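You operate a simulated robot arm through the tools that you are given. There is no shell and no other tool.

You are at the controls of a simulated robot arm. One attempt, no reset.

Task
Swap the tower's memory: purple stick in, white stick to the memory stand.
Fine: purple goes home in the empty socket; shut the tray last; the plug stays in its rest.
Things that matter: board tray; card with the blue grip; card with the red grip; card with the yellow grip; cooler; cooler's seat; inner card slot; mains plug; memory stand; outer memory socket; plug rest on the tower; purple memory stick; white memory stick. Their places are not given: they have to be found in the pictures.

The check looks at the end state, three seconds after you hand in, the way a careful person would. Anything else that was tipped, shoved, dropped, spilled or broken makes it a failure.

Robot
A 6-joint arm with a two-finger gripper, fixed in place. Base frame: the origin is at the foot of the arm, x ahead of it, y to its left, z up. Units: m, degrees, N and s.
Its first joint turns from -166.0 to 166.0 degrees. Payload 2.45 kg.
The TCP is the grasp point between the finger pads, 0.02 m short of the fingertips. In the tool frame z runs along the fingers and y along their closing line. Largest opening 0.14 m; the body of the gripper starts 0.168 m behind the TCP.
Orientation is that of the tool frame in the base frame, as a unit quaternion [x, y, z, w]. With the fingers straight down and closing along the base's y, the tool's x points along the base's -x, its y along +y and its z along -z.

Tools
- The arm moves only by the tool jog_arm. Its arguments are lists of equal length, an entry for each row: "claw": the gripper command, from -1 (fully open) to 1 (shut), values between in proportion; "slide": the shift along the tool's x, y, z in m, a list of three; "rot": the turn, a rotation vector about the tool's x, y, z in degrees, a list of three. In form: {"claw": [claw, ...], "slide": [[dx, dy, dz], ...], "rot": [[rx, ry, rz], ...]}. A call has 1 to 20 rows; each row shifts and turns the commanded pose from where the row before left it, along the tool's axes as they then stand. Rows are played at 5 a second. More than 0.05 m and 8.6 degrees between two rows, or a gripper value outside its range, and nothing of the call is played. Where a pose cannot be reached the arm comes as near as it can. A force on the tool above 40 N (or 10 N above the force at the start of the call, whichever is more), or a blocked arm, ends the call early, and 0.2 s more pass. The fingers move at their own pace (about 0.045 m/s each) and stop on an object; they squeeze with about 30 N. The grip force told is the motor's: it shows also when the fingers shut on nothing. Time passes only in rows, and 0.2 s behind the last, so rows that do not move let the fingers close. It gives the time, the measured TCP pose, the force on the tool (base axes), the opening and the grip force at its end, in the units of the frame above (readings bear some noise), with the torque about the TCP (base axes, N m) and any sound that the robot's microphone picked up.
- Cameras (640 x 400 px; columns grow to the right, rows downward): "scene" is fixed at [0.0499, 0.5192, 1.5931]; the picture's right is [-0.16, -0.99, 0.00], its down [-0.59, 0.09, -0.80] and it looks along [0.79, -0.13, -0.60] (base axes); focal length 373 px, centre (320, 200). "wrist" rides on the gripper at [0.078, 0.011, -0.209] in the tool frame; the picture's right is [-0.14, 0.99, 0.00], its down [-0.92, -0.13, -0.37] and it looks along [-0.36, -0.05, 0.93] (tool axes); focal length 280 px, centre (320, 200).
- capture(camera): a new picture of that camera. The clock stands still meanwhile.
- pixel_to_xyz(camera, pixels): for up to 12 pixels [column, row] of the newest picture of that camera ("zoom" is the newest enlarged one), the place [x, y, z] in the base frame of the surface seen there, good to about 0.003 m, but the place of the scene camera against the robot may be out by one fixed shift of up to 0.025 m in any direction. The clock stands still meanwhile.
- enlarge(camera, box): a new picture of the part [left, top, right, bottom] of that camera's present view, enlarged. The clock stands still meanwhile.
- sign_off(): hands the job in; it is judged then, once.

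Open the gripper and draw the arm clear of the work before you hand the job in, unless the task says otherwise.

The tools are called after "Call:" as name(argument=value, ...) on one line, values as JSON. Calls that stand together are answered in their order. jog_arm: Moves the arm, as the interface text tells. Its arguments: {"type":"object","properties":{"claw":{"type":"array","items":{"type":"number"}},"slide":{"type":"array","items":{"type":"array","items":{"type":"number"}}},"rot":{"type":"array","items":{"type":"array","items":{"type":"number"}}}},"required":["claw","slide","rot"]} The other tools are called the same way: capture (camera) takes a picture; pixel_to_xyz (camera, pixels) gives the place of the surface under pixels of a picture; enlarge (camera, box) takes an enlarged picture of a part of a camera's view; sign_off () hands the job in.

At the start:

```text
t: 0.0
eef_pos: [0.68, 0.1126, 1.1807]
orientation: [0.0, 1.0, 0.001, 0.0]
contact_force: [0.6, -0.5, 0.5]
ft_torque: [-0.03, 0.0, 0.0]
width: 0.1401
grasp_force: 0.2
```

scene: 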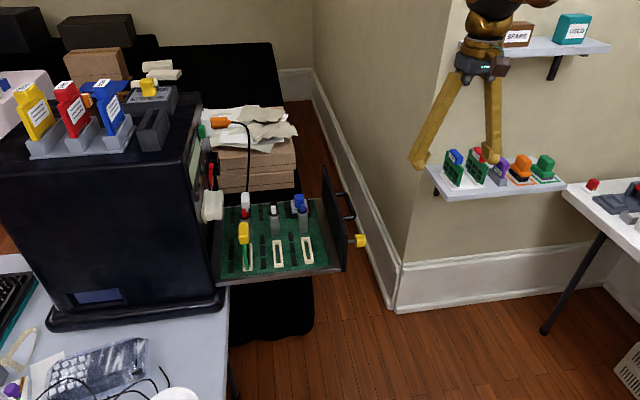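
wrist: 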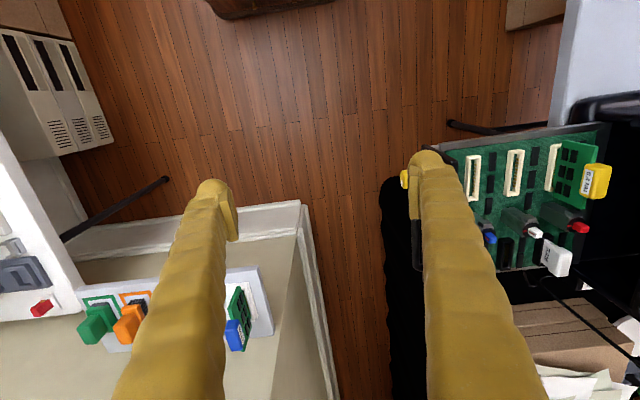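

I start by looking closely: the tray is around (275,235) in the scene picture and the shelf with sticks at (500,175). I'll enlarge these.

Call:
enlarge(camera="scene", box=[190, 150, 380, 290])

Call:
enlarge(camera="scene", box=[400, 120, 640, 270])

Call:
enlarge(camera="scene", box=[0, 40, 240, 190])

Call:
enlarge(camera="wrist", box=[400, 100, 640, 300])

```text
2.86 times, centred on (285, 220) of scene
```

zoom: 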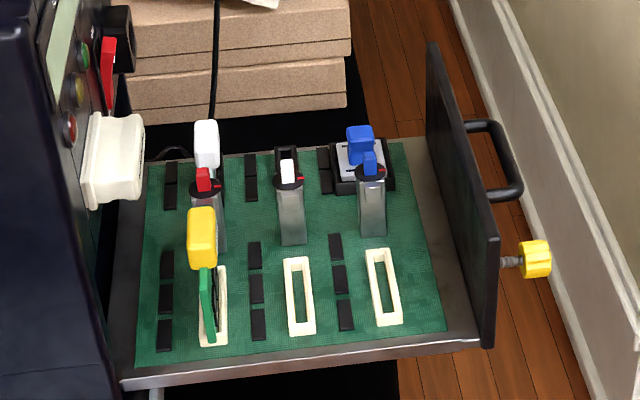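

```text
2.67 times, centred on (520, 195) of scene
```

zoom: 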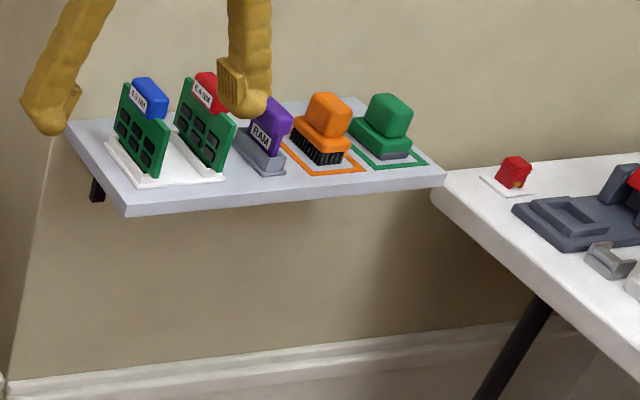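

```text
2.67 times, centred on (120, 115) of scene
```

zoom: 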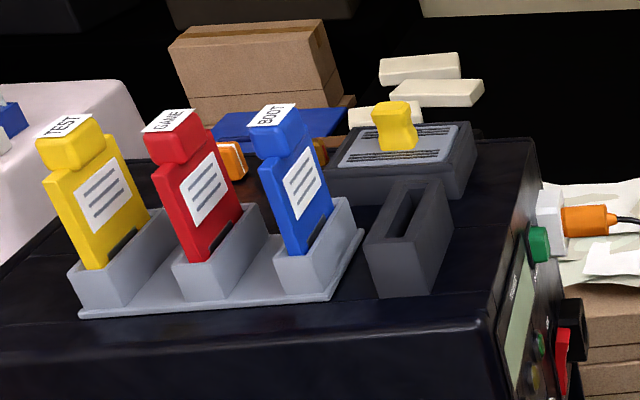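

```text
2.00 times, centred on (520, 200) of wrist
```

zoom: 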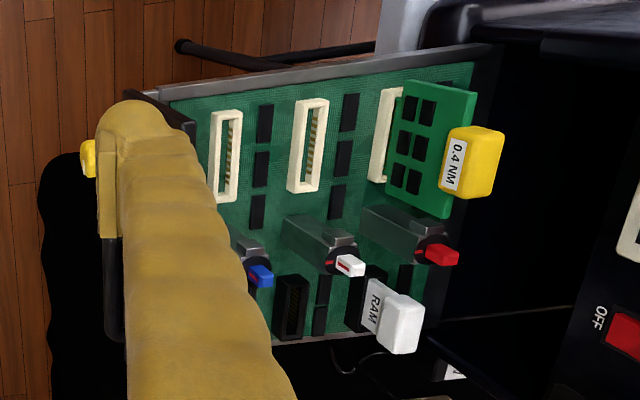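

The tray carries the yellow card, the white RAM stick and an empty black socket (wrist zoom (290,305)). I measure positions in both views.

Call:
pixel_to_xyz(camera="wrist", pixels=[[555, 258], [505, 250], [475, 178], [515, 172], [600, 178], [535, 232], [488, 236], [578, 227], [440, 250], [128, 322], [240, 330], [95, 320]])

Call:
pixel_to_xyz(camera="scene", pixels=[[246, 197], [275, 207], [298, 200], [245, 230], [361, 241], [346, 205], [501, 165], [500, 180], [454, 157], [478, 155], [522, 165], [212, 205]])

```text
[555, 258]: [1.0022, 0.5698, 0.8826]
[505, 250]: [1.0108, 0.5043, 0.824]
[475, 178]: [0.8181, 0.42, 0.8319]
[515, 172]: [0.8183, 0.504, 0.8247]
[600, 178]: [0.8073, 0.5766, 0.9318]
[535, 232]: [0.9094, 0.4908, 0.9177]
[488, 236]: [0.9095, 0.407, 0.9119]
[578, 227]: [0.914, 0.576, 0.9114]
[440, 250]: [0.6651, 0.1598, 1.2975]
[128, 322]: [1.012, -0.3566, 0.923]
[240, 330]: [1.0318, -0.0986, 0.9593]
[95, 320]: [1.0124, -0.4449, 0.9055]
```

```text
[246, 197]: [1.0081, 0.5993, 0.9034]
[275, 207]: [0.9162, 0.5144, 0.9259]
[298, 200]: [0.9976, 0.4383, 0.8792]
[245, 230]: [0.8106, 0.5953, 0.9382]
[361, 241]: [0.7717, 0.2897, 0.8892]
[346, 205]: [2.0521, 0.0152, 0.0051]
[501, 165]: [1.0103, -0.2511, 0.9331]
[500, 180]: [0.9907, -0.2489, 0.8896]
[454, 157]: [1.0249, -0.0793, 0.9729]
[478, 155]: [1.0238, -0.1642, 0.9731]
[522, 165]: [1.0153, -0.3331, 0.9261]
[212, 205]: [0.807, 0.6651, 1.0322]
```

Sockets sit near x≈1.0, y≈0.5–0.57, and the shelf is near x≈1.0, y≈-0.1…-0.45. I move above the tray, staying high, for a better look.

Call:
jog_arm(claw=[-1, -1, -1, -1, -1, -1, -1, -1, -1, -1], slide=[[-0.012, 0.034, 0], [-0.012, 0.034, 0], [-0.012, 0.034, 0], [-0.012, 0.034, 0], [-0.012, 0.034, 0], [-0.012, 0.034, 0], [-0.012, 0.034, 0], [-0.012, 0.034, 0], [-0.012, 0.034, 0], [-0.012, 0.034, 0]], rot=[[0, 0, 0], [0, 0, 0], [0, 0, 0], [0, 0, 0], [0, 0, 0], [0, 0, 0], [0, 0, 0], [0, 0, 0], [0, 0, 0], [0, 0, 0]])

Call:
capture(camera="wrist")

Call:
capture(camera="scene")

```text
t: 2.2
eef_pos: [0.8015, 0.452, 1.1825]
orientation: [0.0, 1.0, 0.0, 0.0]
contact_force: [-0.2, -0.1, 0.0]
ft_torque: [0.01, -0.06, -0.02]
width: 0.1399
grasp_force: 0.0
```

```text
taken
```

wrist: 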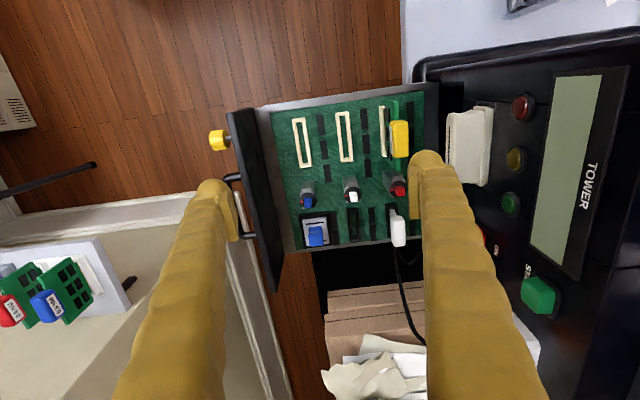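

```text
taken
```

scene: 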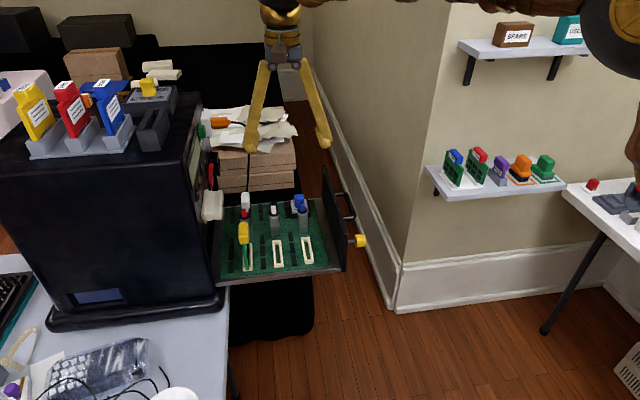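

The wrist view now shows the whole board: blue part at (315,232), lever posts at (307,195), (352,192), (397,186), white stick at (397,228). I enlarge it.

Call:
enlarge(camera="wrist", box=[200, 80, 440, 290])

Call:
enlarge(camera="wrist", box=[285, 160, 425, 260])

Call:
enlarge(camera="scene", box=[180, 90, 310, 180])

```text
1.90 times, centred on (320, 185) of wrist
```

zoom: 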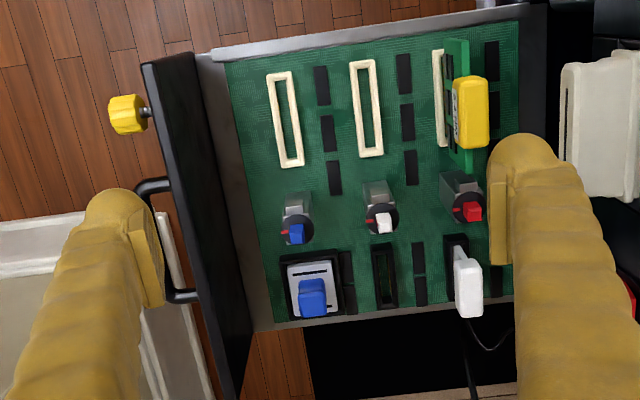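

```text
4.00 times, centred on (355, 210) of wrist
```

zoom: 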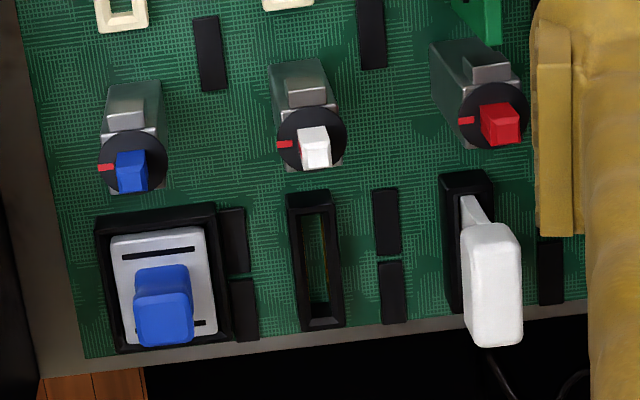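

```text
4.44 times, centred on (245, 135) of scene
```

zoom: 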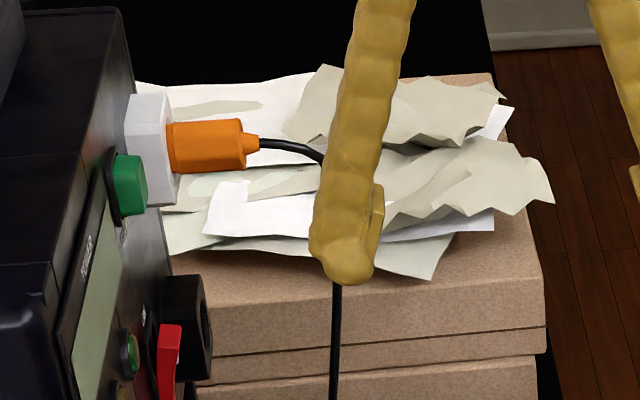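

Purple's target is the empty narrow socket at zoom (313,260), left of the white stick. I measure the socket's geometry and the white stick.

Call:
pixel_to_xyz(camera="zoom", pixels=[[150, 160]])

Call:
enlarge(camera="wrist", box=[285, 160, 425, 260])

Call:
pixel_to_xyz(camera="zoom", pixels=[[308, 196], [322, 325], [292, 260], [336, 255], [317, 265], [463, 180], [480, 215], [490, 285], [515, 300], [465, 250], [313, 152], [500, 125]])

Call:
pixel_to_xyz(camera="wrist", pixels=[[246, 180], [236, 150], [270, 275], [220, 140], [300, 240], [270, 110], [425, 95], [400, 140], [302, 232], [316, 236], [250, 235], [397, 230]])

```text
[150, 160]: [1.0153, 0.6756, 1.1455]
```

```text
4.00 times, centred on (355, 210) of wrist
```

zoom: 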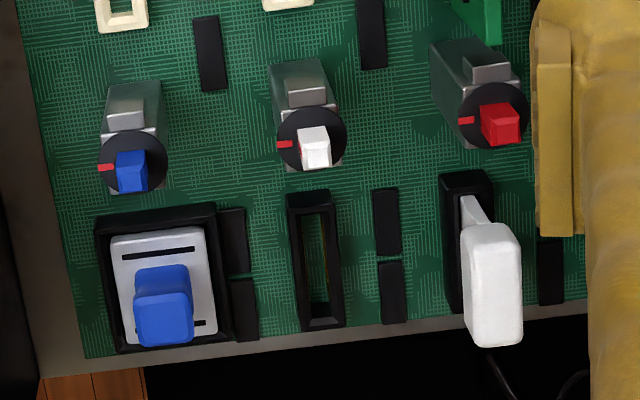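

```text
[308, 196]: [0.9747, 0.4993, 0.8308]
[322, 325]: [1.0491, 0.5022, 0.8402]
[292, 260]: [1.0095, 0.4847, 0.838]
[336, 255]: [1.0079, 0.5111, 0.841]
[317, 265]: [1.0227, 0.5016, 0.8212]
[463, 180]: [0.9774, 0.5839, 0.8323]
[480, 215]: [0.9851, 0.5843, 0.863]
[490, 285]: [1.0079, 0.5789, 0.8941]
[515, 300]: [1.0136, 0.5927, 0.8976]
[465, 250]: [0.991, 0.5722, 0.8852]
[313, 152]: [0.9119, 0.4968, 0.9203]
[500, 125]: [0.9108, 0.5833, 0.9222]
```

```text
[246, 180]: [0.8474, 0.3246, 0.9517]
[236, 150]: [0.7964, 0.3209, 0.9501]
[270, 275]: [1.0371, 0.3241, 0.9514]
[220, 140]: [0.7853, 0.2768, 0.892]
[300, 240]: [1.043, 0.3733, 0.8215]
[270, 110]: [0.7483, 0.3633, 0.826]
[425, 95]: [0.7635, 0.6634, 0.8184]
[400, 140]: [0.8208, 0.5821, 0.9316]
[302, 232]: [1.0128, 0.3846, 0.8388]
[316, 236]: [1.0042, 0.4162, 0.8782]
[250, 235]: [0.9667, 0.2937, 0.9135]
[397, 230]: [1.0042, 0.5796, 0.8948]
```

The outer socket centre is about (1.012, 0.498), rim z≈0.84, long along x; white stick is at about (1.0, 0.58). Now I check the upper shelf and walls near the memory stand before moving over there.

Call:
pixel_to_xyz(camera="scene", pixels=[[470, 45], [600, 50], [515, 40], [572, 30], [500, 100], [560, 120], [420, 120], [565, 187], [440, 195], [600, 150], [480, 170], [590, 186]])

Call:
jog_arm(claw=[-1, -1, -1, -1, -1, -1, -1, -1, -1, -1, -1, -1, -1, -1, -1], slide=[[0, -0.045, 0], [0, -0.045, 0], [0, -0.045, 0], [0, -0.045, 0], [0, -0.045, 0], [0, -0.045, 0], [0, -0.045, 0], [0, -0.045, 0], [0, -0.045, 0], [0, -0.045, 0], [0, -0.045, 0], [0, -0.045, 0], [0, -0.045, 0], [0, -0.045, 0], [0, -0.045, 0]], rot=[[0, 0, 0], [0, 0, 0], [0, 0, 0], [0, 0, 0], [0, 0, 0], [0, 0, 0], [0, 0, 0], [0, 0, 0], [0, 0, 0], [0, 0, 0], [0, 0, 0], [0, 0, 0], [0, 0, 0], [0, 0, 0], [0, 0, 0]])

Call:
capture(camera="wrist")

Call:
capture(camera="scene")

```text
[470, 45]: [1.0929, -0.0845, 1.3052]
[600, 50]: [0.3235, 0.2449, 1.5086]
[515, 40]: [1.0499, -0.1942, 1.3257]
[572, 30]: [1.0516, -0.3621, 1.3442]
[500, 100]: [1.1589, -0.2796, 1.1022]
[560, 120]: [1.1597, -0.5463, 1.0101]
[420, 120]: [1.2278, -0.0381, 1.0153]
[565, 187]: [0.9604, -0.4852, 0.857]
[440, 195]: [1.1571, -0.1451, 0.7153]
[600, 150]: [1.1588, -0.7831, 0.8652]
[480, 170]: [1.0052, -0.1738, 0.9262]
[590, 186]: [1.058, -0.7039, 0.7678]
```

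```text
t: 5.4
eef_pos: [0.7995, -0.222, 1.182]
orientation: [0.001, 1.0, 0.0, 0.0]
contact_force: [-0.2, 0.5, -0.1]
ft_torque: [0.01, 0.01, -0.01]
width: 0.1397
grasp_force: 0.1
```

```text
taken
```

wrist: 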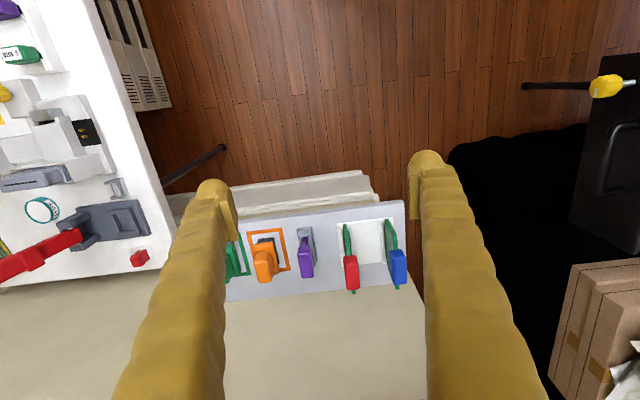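

```text
taken
```

scene: 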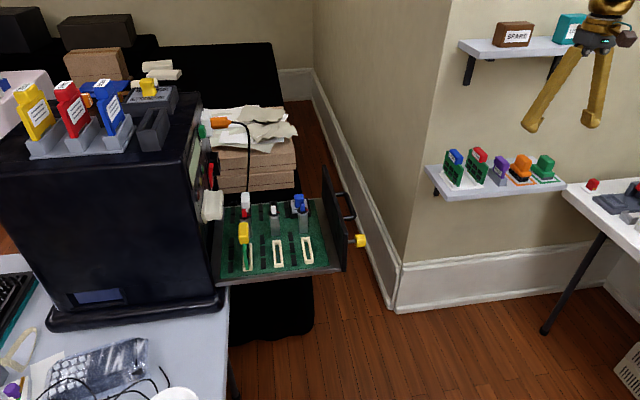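

The purple stick sits at wrist (306,255) beside the orange cooler at (265,255) and red card at (350,270). The upper shelf (z≈1.3) overhangs, so I will need a tilted tool. Enlarging the shelf.

Call:
enlarge(camera="wrist", box=[220, 195, 420, 310])

Call:
pixel_to_xyz(camera="wrist", pixels=[[305, 245], [307, 270], [301, 258], [312, 258], [304, 230], [310, 232], [350, 270], [345, 235], [280, 235], [263, 255], [398, 265], [235, 296]])

Call:
enlarge(camera="scene", box=[430, 135, 570, 205])

Call:
pixel_to_xyz(camera="scene", pixels=[[459, 50], [500, 57], [530, 58], [560, 52], [540, 57]])

```text
3.20 times, centred on (320, 252) of wrist
```

zoom: 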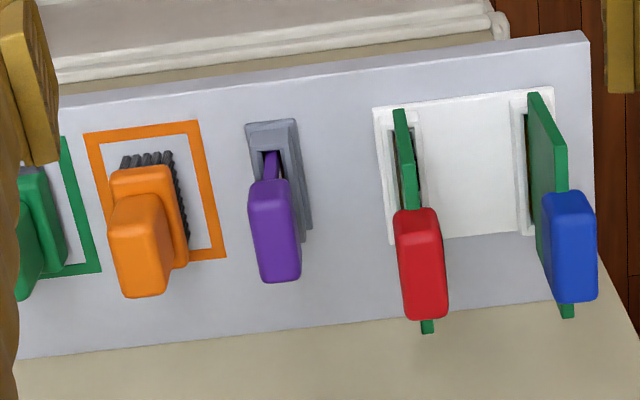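

```text
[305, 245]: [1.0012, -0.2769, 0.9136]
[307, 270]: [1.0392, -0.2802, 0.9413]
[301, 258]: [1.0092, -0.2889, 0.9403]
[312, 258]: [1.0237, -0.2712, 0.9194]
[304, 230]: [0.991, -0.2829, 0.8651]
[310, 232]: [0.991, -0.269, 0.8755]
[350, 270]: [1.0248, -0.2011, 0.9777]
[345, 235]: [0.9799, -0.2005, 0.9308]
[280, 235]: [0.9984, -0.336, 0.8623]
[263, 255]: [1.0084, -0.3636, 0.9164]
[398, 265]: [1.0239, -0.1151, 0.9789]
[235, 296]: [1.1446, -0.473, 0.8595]
```

```text
4.57 times, centred on (500, 170) of scene
```

zoom: 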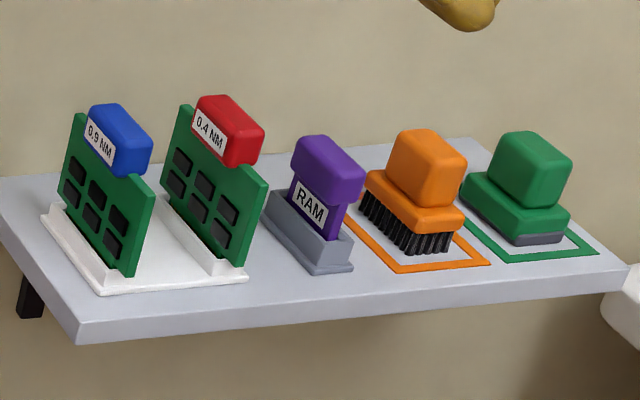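

```text
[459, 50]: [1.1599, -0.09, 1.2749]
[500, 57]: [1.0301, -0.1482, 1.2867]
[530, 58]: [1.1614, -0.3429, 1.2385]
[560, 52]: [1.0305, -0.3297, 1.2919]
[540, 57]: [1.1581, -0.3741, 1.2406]
```

Everything looks axis-aligned; the purple stick (grip centre ≈(1.02,-0.278,0.935)) stands in a grey stand. I want to see its other (-y) face to know if the stick is keyed, so I tilt the tool 30° outward, step to the right and close the fingers for a clear view.

Call:
jog_arm(claw=[-0.5, 0, 0.5, 1, 1, 1, 1, 1], slide=[[0, -0.04, 0], [0, -0.04, 0], [0, -0.04, 0], [0, -0.04, 0], [0, -0.04, 0], [0, -0.04, 0.02], [0, 0, 0.02], [0, 0, 0.02]], rot=[[0, -7.5, 0], [0, -7.5, 0], [0, -7.5, 0], [0, -7.5, 0], [0, 0, 0], [0, 0, 0], [0, 0, 0], [0, 0, 0]])

Call:
capture(camera="wrist")

Call:
capture(camera="scene")

```text
t: 7.2
eef_pos: [0.829, -0.4633, 1.1286]
orientation: [-0.001, 0.966, 0.0, 0.259]
contact_force: [0.6, 0.7, 1.3]
ft_torque: [0.01, -0.03, 0.0]
width: 0.0
grasp_force: 12.7
```

```text
taken
```

wrist: 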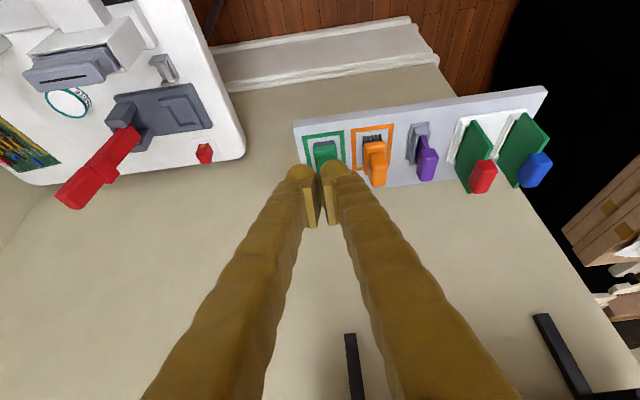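

```text
taken
```

scene: 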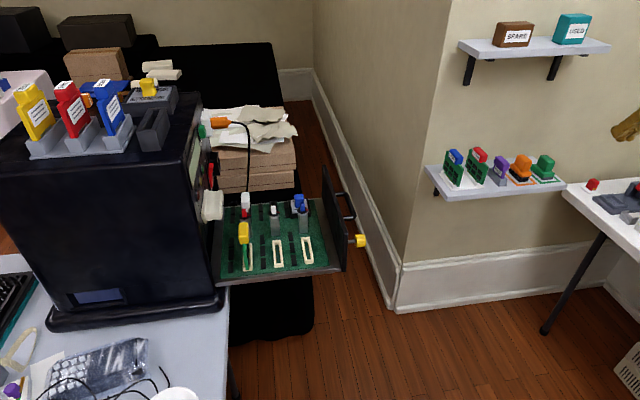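

The purple stick is at (426,160) now, seen from its right side. Enlarging.

Call:
enlarge(camera="wrist", box=[380, 105, 500, 205])

Call:
pixel_to_xyz(camera="zoom", pixels=[[240, 180], [250, 240], [215, 240], [225, 285], [285, 280], [258, 290], [190, 130], [160, 90], [240, 90], [160, 180], [215, 185], [270, 260]])

```text
4.00 times, centred on (440, 155) of wrist
```

zoom: 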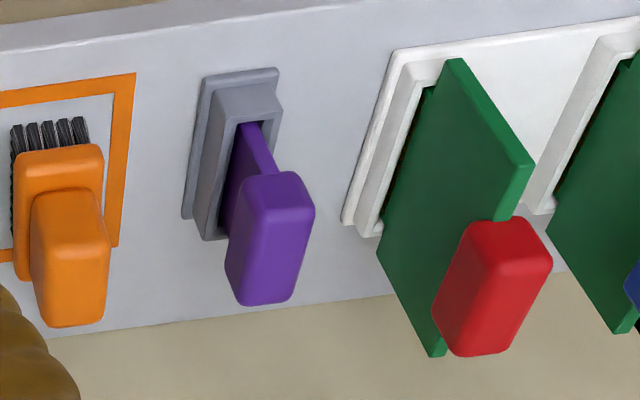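

```text
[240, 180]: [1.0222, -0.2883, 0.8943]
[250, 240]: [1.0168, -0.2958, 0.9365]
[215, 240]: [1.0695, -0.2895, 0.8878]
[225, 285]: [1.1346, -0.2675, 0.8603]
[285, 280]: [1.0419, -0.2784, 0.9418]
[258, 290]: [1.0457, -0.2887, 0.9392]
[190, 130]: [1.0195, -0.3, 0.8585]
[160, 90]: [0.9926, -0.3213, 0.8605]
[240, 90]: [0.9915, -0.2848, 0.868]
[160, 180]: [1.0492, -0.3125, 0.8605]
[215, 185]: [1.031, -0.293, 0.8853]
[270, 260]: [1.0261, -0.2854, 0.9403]
```

The purple stick's -y face carries no label (its "RAM" label is on +y). I go back to the tray to see the white stick's label side and the socket's keying close up.

Call:
jog_arm(claw=[1, 1, 1, 1, 1, 1, 1, 1, 1, 1, 1, 1, 1, 1, 1, 1, 1], slide=[[0.003, 0.048, -0.002], [0.003, 0.048, -0.002], [0.003, 0.048, -0.002], [0.003, 0.048, -0.002], [0.003, 0.048, -0.002], [0.003, 0.048, -0.002], [0.003, 0.048, -0.002], [0.003, 0.048, -0.002], [0.003, 0.048, -0.002], [0.003, 0.048, -0.002], [0.003, 0.048, -0.002], [0.003, 0.048, -0.002], [0.003, 0.048, -0.002], [0.003, 0.048, -0.002], [0.003, 0.048, -0.002], [0.003, 0.048, -0.002], [0.003, 0.048, -0.002]], rot=[[0, 0, 0], [0, 0, 0], [0, 0, 0], [0, 0, 0], [0, 0, 0], [0, 0, 0], [0, 0, 0], [0, 0, 0], [0, 0, 0], [0, 0, 0], [0, 0, 0], [0, 0, 0], [0, 0, 0], [0, 0, 0], [0, 0, 0], [0, 0, 0], [0, 0, 0]])

Call:
capture(camera="wrist")

Call:
enlarge(camera="scene", box=[230, 180, 320, 240])

```text
t: 10.8
eef_pos: [0.767, 0.3565, 1.133]
orientation: [0.001, 0.966, 0.0, 0.26]
contact_force: [0.3, 0.4, 0.7]
ft_torque: [0.01, -0.01, -0.02]
width: 0.0
grasp_force: 28.9
```

```text
taken
```

wrist: 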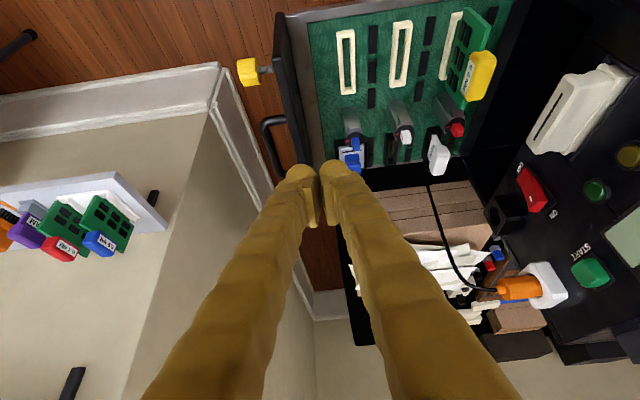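

```text
6.67 times, centred on (275, 210) of scene
```

zoom: 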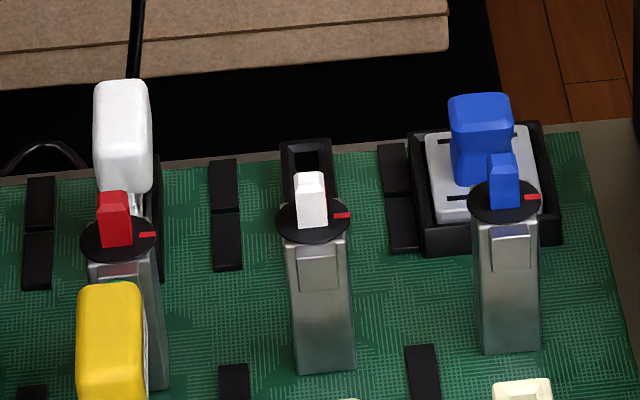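

The white stick is at wrist (438,155), the empty socket near (405,165). Enlarging both regions, plus the tower front.

Call:
enlarge(camera="wrist", box=[330, 95, 490, 195])

Call:
enlarge(camera="wrist", box=[470, 60, 640, 320])

```text
4.00 times, centred on (410, 145) of wrist
```

zoom: 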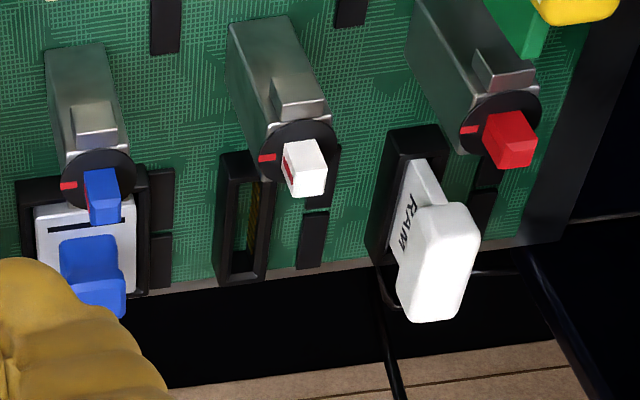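

```text
1.54 times, centred on (555, 190) of wrist
```

zoom: 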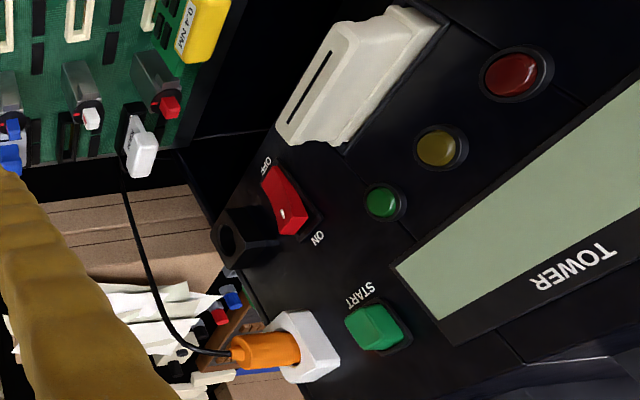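

White's label faces -y while purple's label faces +y in its stand, so keying/orientation matters. I go to a vertical tool closer over the tray to inspect the empty socket for a key and test reach.

Call:
jog_arm(claw=[1, 1, 1, 1, 1, 1, 1, 1, 1], slide=[[0, 0, 0], [0, 0, 0], [0, 0, 0], [0, 0, 0], [-0.041, 0.01, 0.017], [-0.041, 0.01, 0.017], [-0.041, 0.01, 0.017], [-0.041, 0.01, 0.017], [0, 0, 0]], rot=[[0, 7.5, 0], [0, 7.5, 0], [0, 7.5, 0], [0, 7.5, 0], [0, 0, 0], [0, 0, 0], [0, 0, 0], [0, 0, 0], [0, 0, 0]])

Call:
capture(camera="wrist")

Call:
capture(camera="scene")

```text
t: 12.8
eef_pos: [0.9348, 0.3934, 1.0639]
orientation: [0.001, 1.0, 0.0, 0.0]
contact_force: [-0.1, -0.7, -0.4]
ft_torque: [0.02, -0.02, -0.03]
width: 0.0
grasp_force: 29.5
```

```text
taken
```

wrist: 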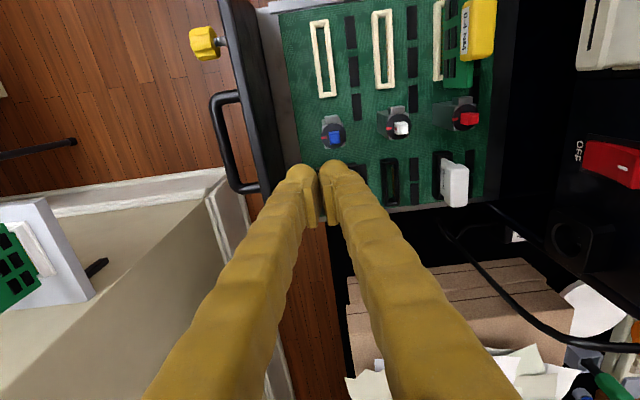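

```text
taken
```

scene: 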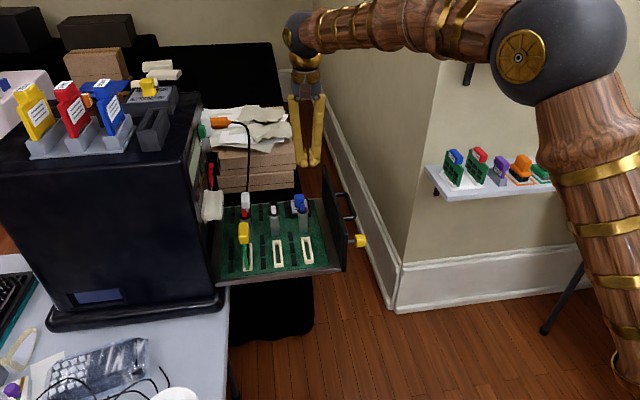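

The vertical pose at r≈1.01 is reached. The empty socket is at wrist (390,182); enlarging it.

Call:
enlarge(camera="wrist", box=[350, 140, 490, 220])

Call:
enlarge(camera="wrist", box=[370, 150, 420, 215])

```text
4.57 times, centred on (420, 180) of wrist
```

zoom: 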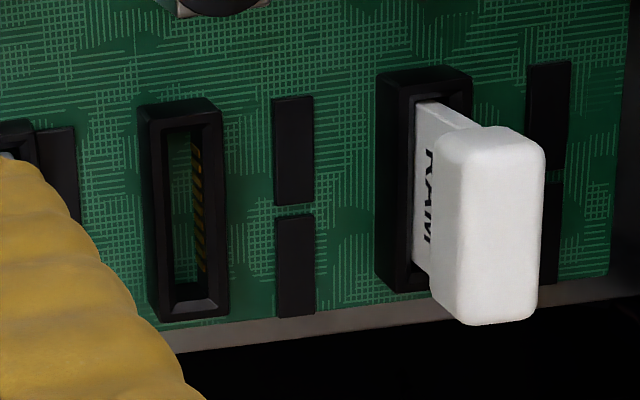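

```text
6.15 times, centred on (395, 182) of wrist
```

zoom: 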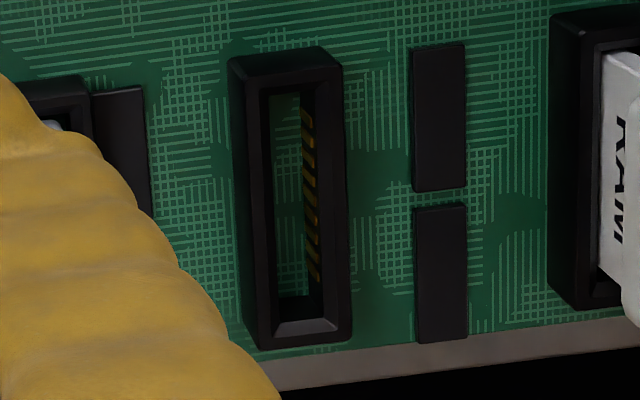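

Gold contacts are visible on the socket's +y inner wall. I check clearance to the tower face before viewing the socket's -y wall.

Call:
pixel_to_xyz(camera="wrist", pixels=[[610, 40], [620, 165], [600, 110], [570, 245], [540, 170], [525, 100], [440, 230], [455, 185], [452, 170], [447, 210], [465, 205], [390, 205]])

Call:
pixel_to_xyz(camera="scene", pixels=[[190, 110], [203, 110], [215, 203], [205, 150], [212, 170], [165, 160], [227, 121], [216, 122]])

```text
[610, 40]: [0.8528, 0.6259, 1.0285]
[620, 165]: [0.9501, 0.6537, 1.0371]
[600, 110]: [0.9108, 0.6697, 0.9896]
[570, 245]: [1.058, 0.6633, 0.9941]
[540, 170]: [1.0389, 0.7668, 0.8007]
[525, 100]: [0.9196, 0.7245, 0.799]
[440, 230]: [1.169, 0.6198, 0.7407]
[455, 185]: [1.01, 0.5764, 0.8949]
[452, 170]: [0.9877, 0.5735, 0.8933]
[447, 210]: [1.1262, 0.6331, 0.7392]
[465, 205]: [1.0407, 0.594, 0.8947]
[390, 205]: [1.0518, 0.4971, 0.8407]
```

```text
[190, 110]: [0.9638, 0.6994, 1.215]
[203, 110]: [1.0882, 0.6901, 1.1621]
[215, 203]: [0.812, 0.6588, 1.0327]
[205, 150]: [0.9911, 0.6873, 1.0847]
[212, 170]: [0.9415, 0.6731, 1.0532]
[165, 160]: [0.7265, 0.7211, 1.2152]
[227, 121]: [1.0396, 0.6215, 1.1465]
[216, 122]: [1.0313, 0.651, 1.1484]
```

The tower face is at y≈0.67, and the plug protrudes at about (1.03, 0.6, 1.146), so white must be taken with a tilted tool. I shift to y≈0.545 with half-open fingers to see the other inner wall of the socket.

Call:
jog_arm(claw=[0.5, 0, -0.4, -0.7, -0.7, -0.7], slide=[[0, 0.04, 0], [0, 0.04, 0], [0, 0.04, 0], [0, 0.035, 0], [0, 0, 0], [0, 0, 0]], rot=[[0, 0, 0], [0, 0, 0], [0, 0, 0], [0, 0, 0], [0, 0, 0], [0, 0, 0]])

Call:
capture(camera="wrist")

Call:
enlarge(camera="wrist", box=[230, 120, 380, 220])

```text
t: 14.2
eef_pos: [0.9332, 0.5512, 1.0635]
orientation: [-0.001, 1.0, -0.001, 0.0]
contact_force: [-0.2, 0.6, -0.1]
ft_torque: [-0.02, 0.0, -0.01]
width: 0.119
grasp_force: 0.4
```

```text
taken
```

wrist: 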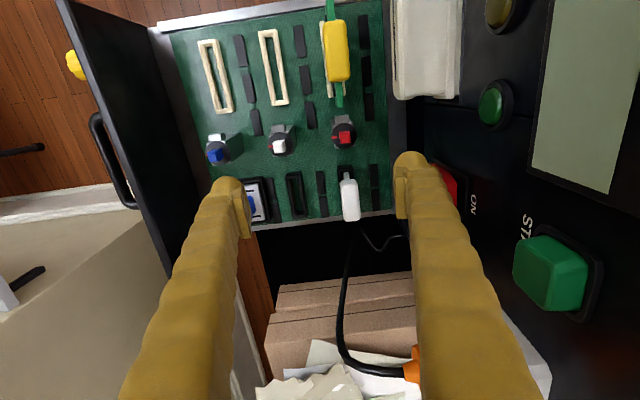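

```text
4.00 times, centred on (305, 170) of wrist
```

zoom: 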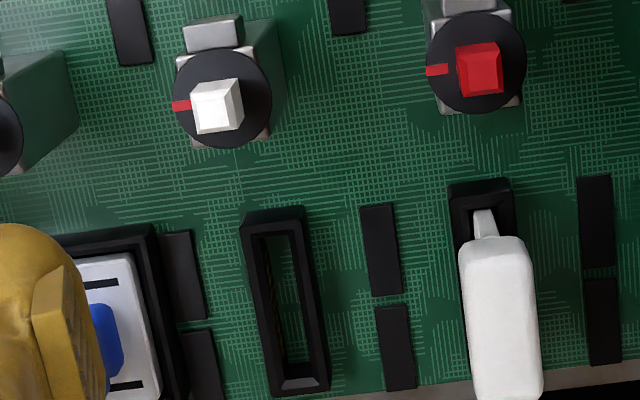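

From here I can look at the -y inner wall of the socket at (295,195); enlarging tightly.

Call:
enlarge(camera="wrist", box=[280, 165, 316, 225])

Call:
pixel_to_xyz(camera="zoom", pixels=[[320, 100], [320, 330], [200, 200], [440, 200], [320, 200]])

Call:
pixel_to_xyz(camera="wrist", pixels=[[345, 300], [342, 340], [370, 368], [415, 365], [352, 250], [410, 350], [350, 190], [350, 215], [343, 200], [357, 200], [348, 178]])

```text
6.67 times, centred on (298, 195) of wrist
```

zoom: 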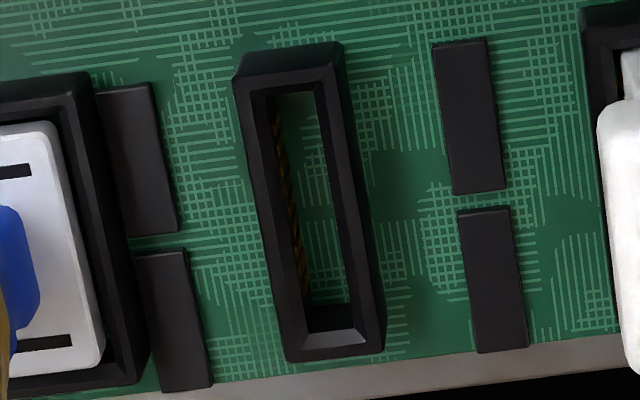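

```text
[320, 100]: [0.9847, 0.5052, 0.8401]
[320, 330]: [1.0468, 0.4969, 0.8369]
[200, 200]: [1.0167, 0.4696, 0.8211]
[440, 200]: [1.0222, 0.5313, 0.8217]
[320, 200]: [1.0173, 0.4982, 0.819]
```

```text
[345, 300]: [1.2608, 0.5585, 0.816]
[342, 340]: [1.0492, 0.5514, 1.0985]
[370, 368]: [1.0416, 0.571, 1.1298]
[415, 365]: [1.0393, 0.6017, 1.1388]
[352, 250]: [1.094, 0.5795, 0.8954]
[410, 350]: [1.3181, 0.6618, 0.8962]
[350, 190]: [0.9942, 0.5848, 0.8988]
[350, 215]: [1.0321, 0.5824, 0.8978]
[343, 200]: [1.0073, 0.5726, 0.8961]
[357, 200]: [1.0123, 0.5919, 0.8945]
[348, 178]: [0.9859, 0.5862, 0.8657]
```

The socket has contacts on both walls, so it looks symmetric with no key. Now I map the tower-face protrusions (red switch, cream block, buttons, plug) for gripper-body clearance.

Call:
pixel_to_xyz(camera="wrist", pixels=[[397, 96], [430, 98], [458, 96], [405, 50], [462, 30], [395, 20], [447, 175], [455, 200], [458, 170], [493, 102], [550, 270], [545, 310]])

Call:
pixel_to_xyz(camera="scene", pixels=[[209, 163], [212, 188], [205, 195], [220, 190], [222, 216], [207, 218], [214, 192], [212, 178], [230, 121], [222, 126], [213, 130], [248, 160]])

Call:
enlarge(camera="scene", box=[180, 90, 260, 230])

```text
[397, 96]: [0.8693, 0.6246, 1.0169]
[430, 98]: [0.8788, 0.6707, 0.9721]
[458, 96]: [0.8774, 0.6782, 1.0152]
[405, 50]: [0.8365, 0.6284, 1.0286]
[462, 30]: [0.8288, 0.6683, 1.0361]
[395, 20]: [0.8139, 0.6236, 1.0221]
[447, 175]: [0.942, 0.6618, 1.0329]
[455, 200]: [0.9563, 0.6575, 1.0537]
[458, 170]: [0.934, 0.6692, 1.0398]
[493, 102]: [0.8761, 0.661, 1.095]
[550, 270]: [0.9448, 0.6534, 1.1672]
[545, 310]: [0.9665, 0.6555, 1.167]
```

```text
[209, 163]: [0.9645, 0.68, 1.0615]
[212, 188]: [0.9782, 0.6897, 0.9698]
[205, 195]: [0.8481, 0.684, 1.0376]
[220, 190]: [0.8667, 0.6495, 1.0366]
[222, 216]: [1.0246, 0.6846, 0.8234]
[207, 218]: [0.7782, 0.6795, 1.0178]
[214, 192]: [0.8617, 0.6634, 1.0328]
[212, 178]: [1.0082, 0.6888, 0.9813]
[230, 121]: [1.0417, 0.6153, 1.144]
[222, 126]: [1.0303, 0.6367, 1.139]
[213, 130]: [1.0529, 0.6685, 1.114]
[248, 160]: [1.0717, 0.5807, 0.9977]
```

```text
2.86 times, centred on (220, 160) of scene
```

zoom: 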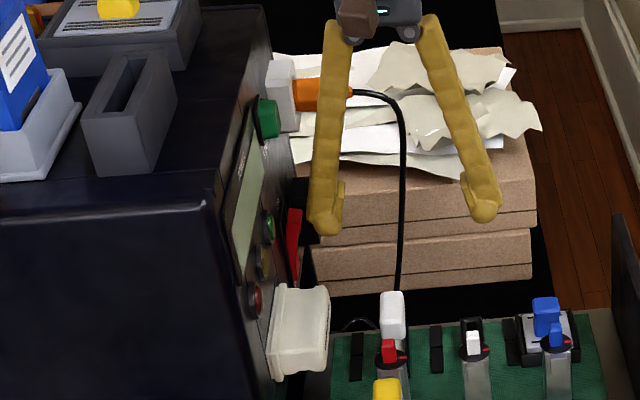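

Cream block: x≤0.872, y≥0.624, z≤1.035; switch x 0.934–0.96, y≥0.655. For purple there is no such conflict: I tilt to 30° and travel to a point in front of and above the purple stick with the opening preset to ~0.055 m.

Call:
jog_arm(claw=[-0.5, -0.2, 0.0, 0.214, 0.214, 0.214, 0.214, 0.214, 0.214, 0.214, 0.214, 0.214, 0.214, 0.214, 0.214, 0.214, 0.214, 0.214], slide=[[0, -0.045, 0], [0, -0.045, 0], [0, -0.045, 0], [0, -0.045, 0], [0, -0.045, 0], [0, -0.045, 0], [0, -0.045, 0], [0, -0.045, 0], [0, -0.045, 0], [0, -0.045, 0], [0, -0.045, 0], [0, -0.045, 0], [0, -0.045, 0], [0, -0.045, 0], [0, -0.045, 0], [0, -0.045, 0], [0, -0.045, 0], [0, -0.045, 0]], rot=[[0, 0, 0], [0, 0, 0], [0, 0, 0], [0, 0, 0], [0, -7.5, 0], [0, -7.5, 0], [0, -7.5, 0], [0, -7.5, 0], [0, 0, 0], [0, 0, 0], [0, 0, 0], [0, 0, 0], [0, 0, 0], [0, 0, 0], [0, 0, 0], [0, 0, 0], [0, 0, 0], [0, 0, 0]])

Call:
capture(camera="wrist")

Call:
capture(camera="scene")

```text
t: 18.0
eef_pos: [0.9339, -0.2626, 1.0661]
orientation: [0.001, 0.966, -0.001, 0.259]
contact_force: [0.1, 0.4, 0.2]
ft_torque: [-0.04, 0.01, 0.03]
width: 0.0549
grasp_force: 0.1
```

```text
taken
```

wrist: 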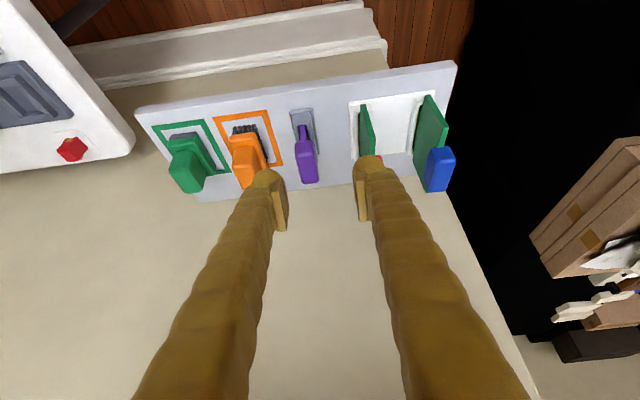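

```text
taken
```

scene: 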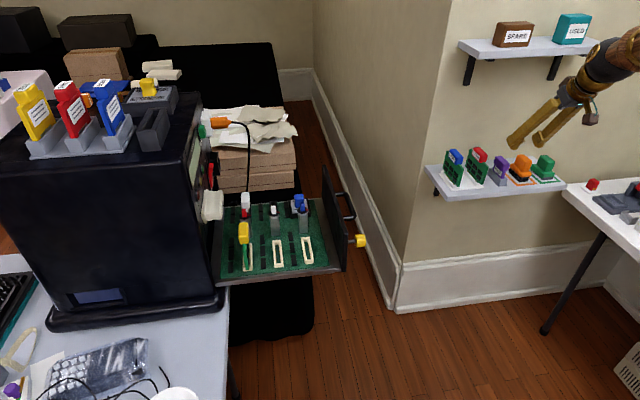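

The purple stick is at wrist (306,160), clear between the fingertips. I measure it precisely.

Call:
enlarge(camera="wrist", box=[275, 100, 345, 195])

Call:
pixel_to_xyz(camera="wrist", pixels=[[298, 165], [304, 165], [310, 165], [315, 165], [305, 152], [308, 178], [297, 155], [311, 152], [300, 114], [293, 125], [314, 140], [302, 130]])

```text
4.21 times, centred on (310, 148) of wrist
```

zoom: 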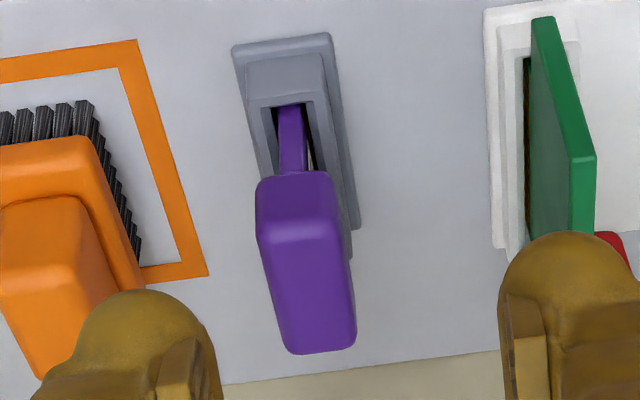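

```text
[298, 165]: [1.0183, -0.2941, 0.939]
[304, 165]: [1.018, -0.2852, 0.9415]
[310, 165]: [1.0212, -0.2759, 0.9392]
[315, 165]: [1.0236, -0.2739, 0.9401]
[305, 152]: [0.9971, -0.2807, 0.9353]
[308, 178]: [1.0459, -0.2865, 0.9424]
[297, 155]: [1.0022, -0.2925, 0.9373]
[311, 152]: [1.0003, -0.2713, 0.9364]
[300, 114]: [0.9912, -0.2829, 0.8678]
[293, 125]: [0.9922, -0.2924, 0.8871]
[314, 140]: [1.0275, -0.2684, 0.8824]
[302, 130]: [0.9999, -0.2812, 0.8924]
```

Purple grip: centre ≈(1.022,-0.282), top z 0.942, about 0.024 wide. I move over it and half-way down, then check.

Call:
jog_arm(claw=[0.214, 0.214, 0.214, 0.214, 0.214], slide=[[-0.035, -0.0097, 0.02], [-0.035, -0.0097, 0.02], [0.017, 0, 0.0294], [0.017, 0, 0.0294], [0, 0, 0]], rot=[[0, 0, 0], [0, 0, 0], [0, 0, 0], [0, 0, 0], [0, 0, 0]])

Call:
capture(camera="wrist")

Call:
enlarge(camera="scene", box=[430, 60, 590, 210])

```text
t: 19.2
eef_pos: [1.012, -0.2816, 0.9964]
orientation: [0.0, 0.966, 0.001, 0.259]
contact_force: [1.0, 0.7, -0.7]
ft_torque: [0.01, -0.04, 0.02]
width: 0.0549
grasp_force: 0.0
```

```text
taken
```

wrist: 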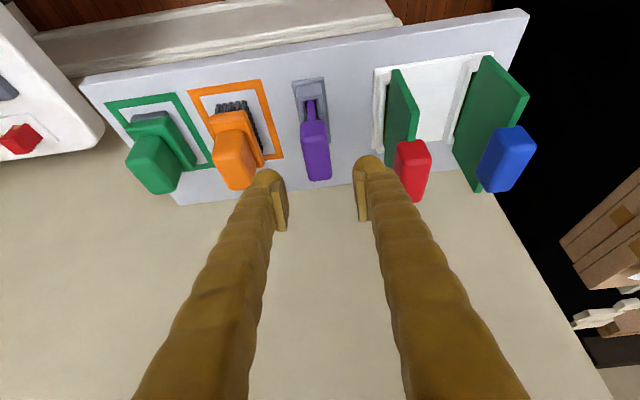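

```text
2.67 times, centred on (510, 135) of scene
```

zoom: 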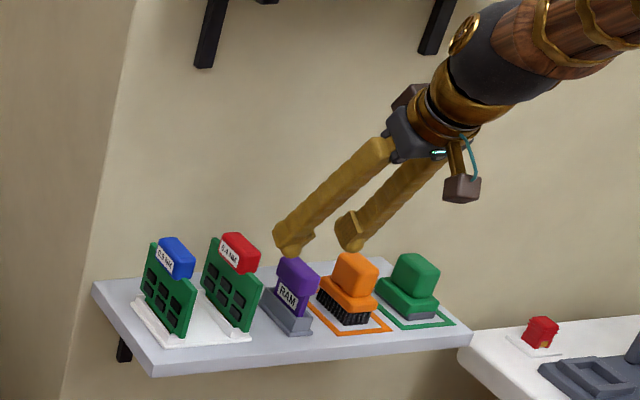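

Alignment looks good: fingers straddle purple with room to the orange cooler and red card. I descend the remaining ~0.066 m and close.

Call:
jog_arm(claw=[0.214, 0.214, 0.214], slide=[[0.0165, 0, 0.0286], [0.0165, 0, 0.0286], [0, 0, 0]], rot=[[0, 0, 0], [0, 0, 0], [0, 0, 0]])

Call:
capture(camera="wrist")

```text
t: 20.0
eef_pos: [1.0139, -0.2805, 0.9281]
orientation: [0.0, 0.966, -0.001, 0.259]
contact_force: [-0.9, 0.9, 0.0]
ft_torque: [-0.01, -0.02, -0.01]
width: 0.0551
grasp_force: 0.1
```

```text
taken
```

wrist: 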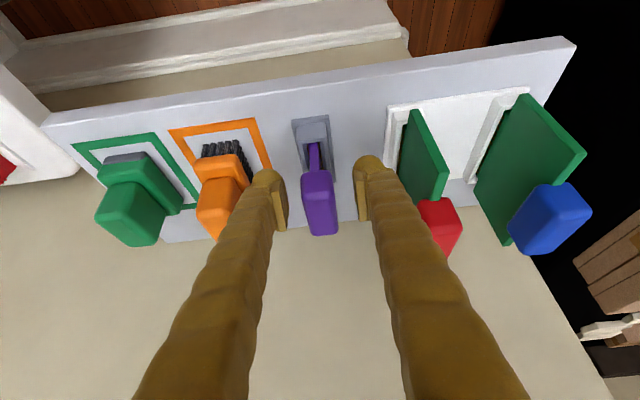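

No contact and purple sits centred between the fingers at (318,200). I close the fingers.

Call:
jog_arm(claw=[0.45, 0.6, 0.8, 1, 1, 1], slide=[[0, 0, 0], [0, 0, 0], [0, 0, 0], [0, 0, 0], [0, 0, 0], [0, 0, 0]], rot=[[0, 0, 0], [0, 0, 0], [0, 0, 0], [0, 0, 0], [0, 0, 0], [0, 0, 0]])

Call:
capture(camera="wrist")

```text
t: 21.4
eef_pos: [1.0135, -0.2819, 0.929]
orientation: [0.0, 0.966, 0.0, 0.259]
contact_force: [1.7, -25.6, -1.1]
ft_torque: [-0.27, -0.03, -0.12]
width: 0.0246
grasp_force: 29.9
```

```text
taken
```

wrist: 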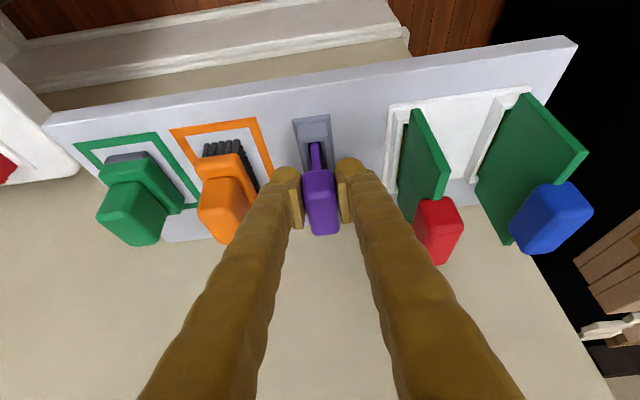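

The grip width is 0.0246 m with a 25 N sideways force: the tool sits slightly off-centre to +y. I nudge 1 mm in -y to relieve.

Call:
jog_arm(claw=[1, 1], slide=[[0, -0.001, 0], [0, 0, 0]], rot=[[0, 0, 0], [0, 0, 0]])

```text
t: 22.0
eef_pos: [1.0134, -0.2814, 0.9299]
orientation: [0.0, 0.966, 0.0, 0.259]
contact_force: [1.1, -17.0, -1.6]
ft_torque: [-0.15, -0.08, -0.05]
width: 0.0248
grasp_force: 29.9
```

Force fell from 25.6 to 17 N per 1 mm, so I move 2 mm more.

Call:
jog_arm(claw=[1, 1], slide=[[0, -0.002, 0], [0, 0, 0]], rot=[[0, 0, 0], [0, 0, 0]])

```text
t: 22.6
eef_pos: [1.0141, -0.2829, 0.9299]
orientation: [0.0, 0.966, 0.0, 0.258]
contact_force: [2.4, 12.1, -1.1]
ft_torque: [0.17, -0.17, 0.08]
width: 0.024
grasp_force: 30.2
```

Now +12 N: slight overshoot. I go back 0.8 mm and start lifting 2 cm vertically.

Call:
jog_arm(claw=[1, 1, 1, 1, 1], slide=[[0, 0.0008, 0], [-0.0025, 0, -0.0043], [-0.0025, 0, -0.0043], [-0.0025, 0, -0.0043], [-0.0025, 0, -0.0043]], rot=[[0, 0, 0], [0, 0, 0], [0, 0, 0], [0, 0, 0], [0, 0, 0]])

Call:
capture(camera="wrist")

Call:
enlarge(camera="scene", box=[430, 100, 590, 210])

```text
t: 23.8
eef_pos: [1.0141, -0.2834, 0.9516]
orientation: [0.0, 0.966, 0.0, 0.258]
contact_force: [-0.9, -0.2, -1.5]
ft_torque: [-0.01, 0.02, -0.02]
width: 0.0245
grasp_force: 30.2
```

```text
taken
```

wrist: 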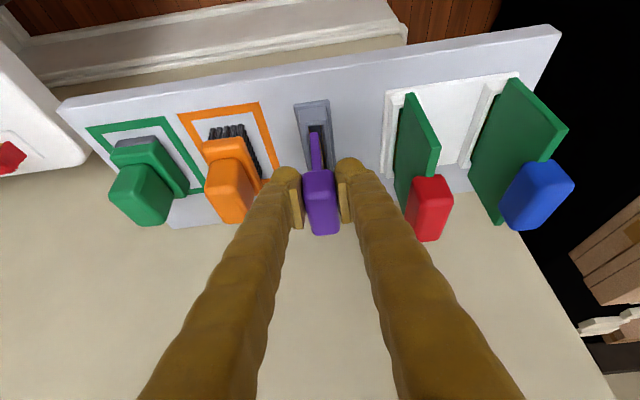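

```text
3.64 times, centred on (510, 155) of scene
```

zoom: 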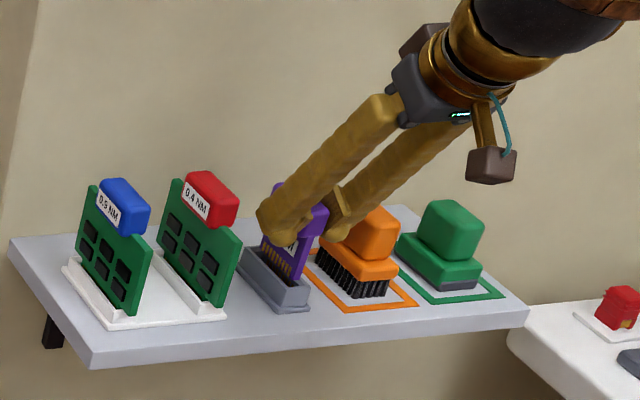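

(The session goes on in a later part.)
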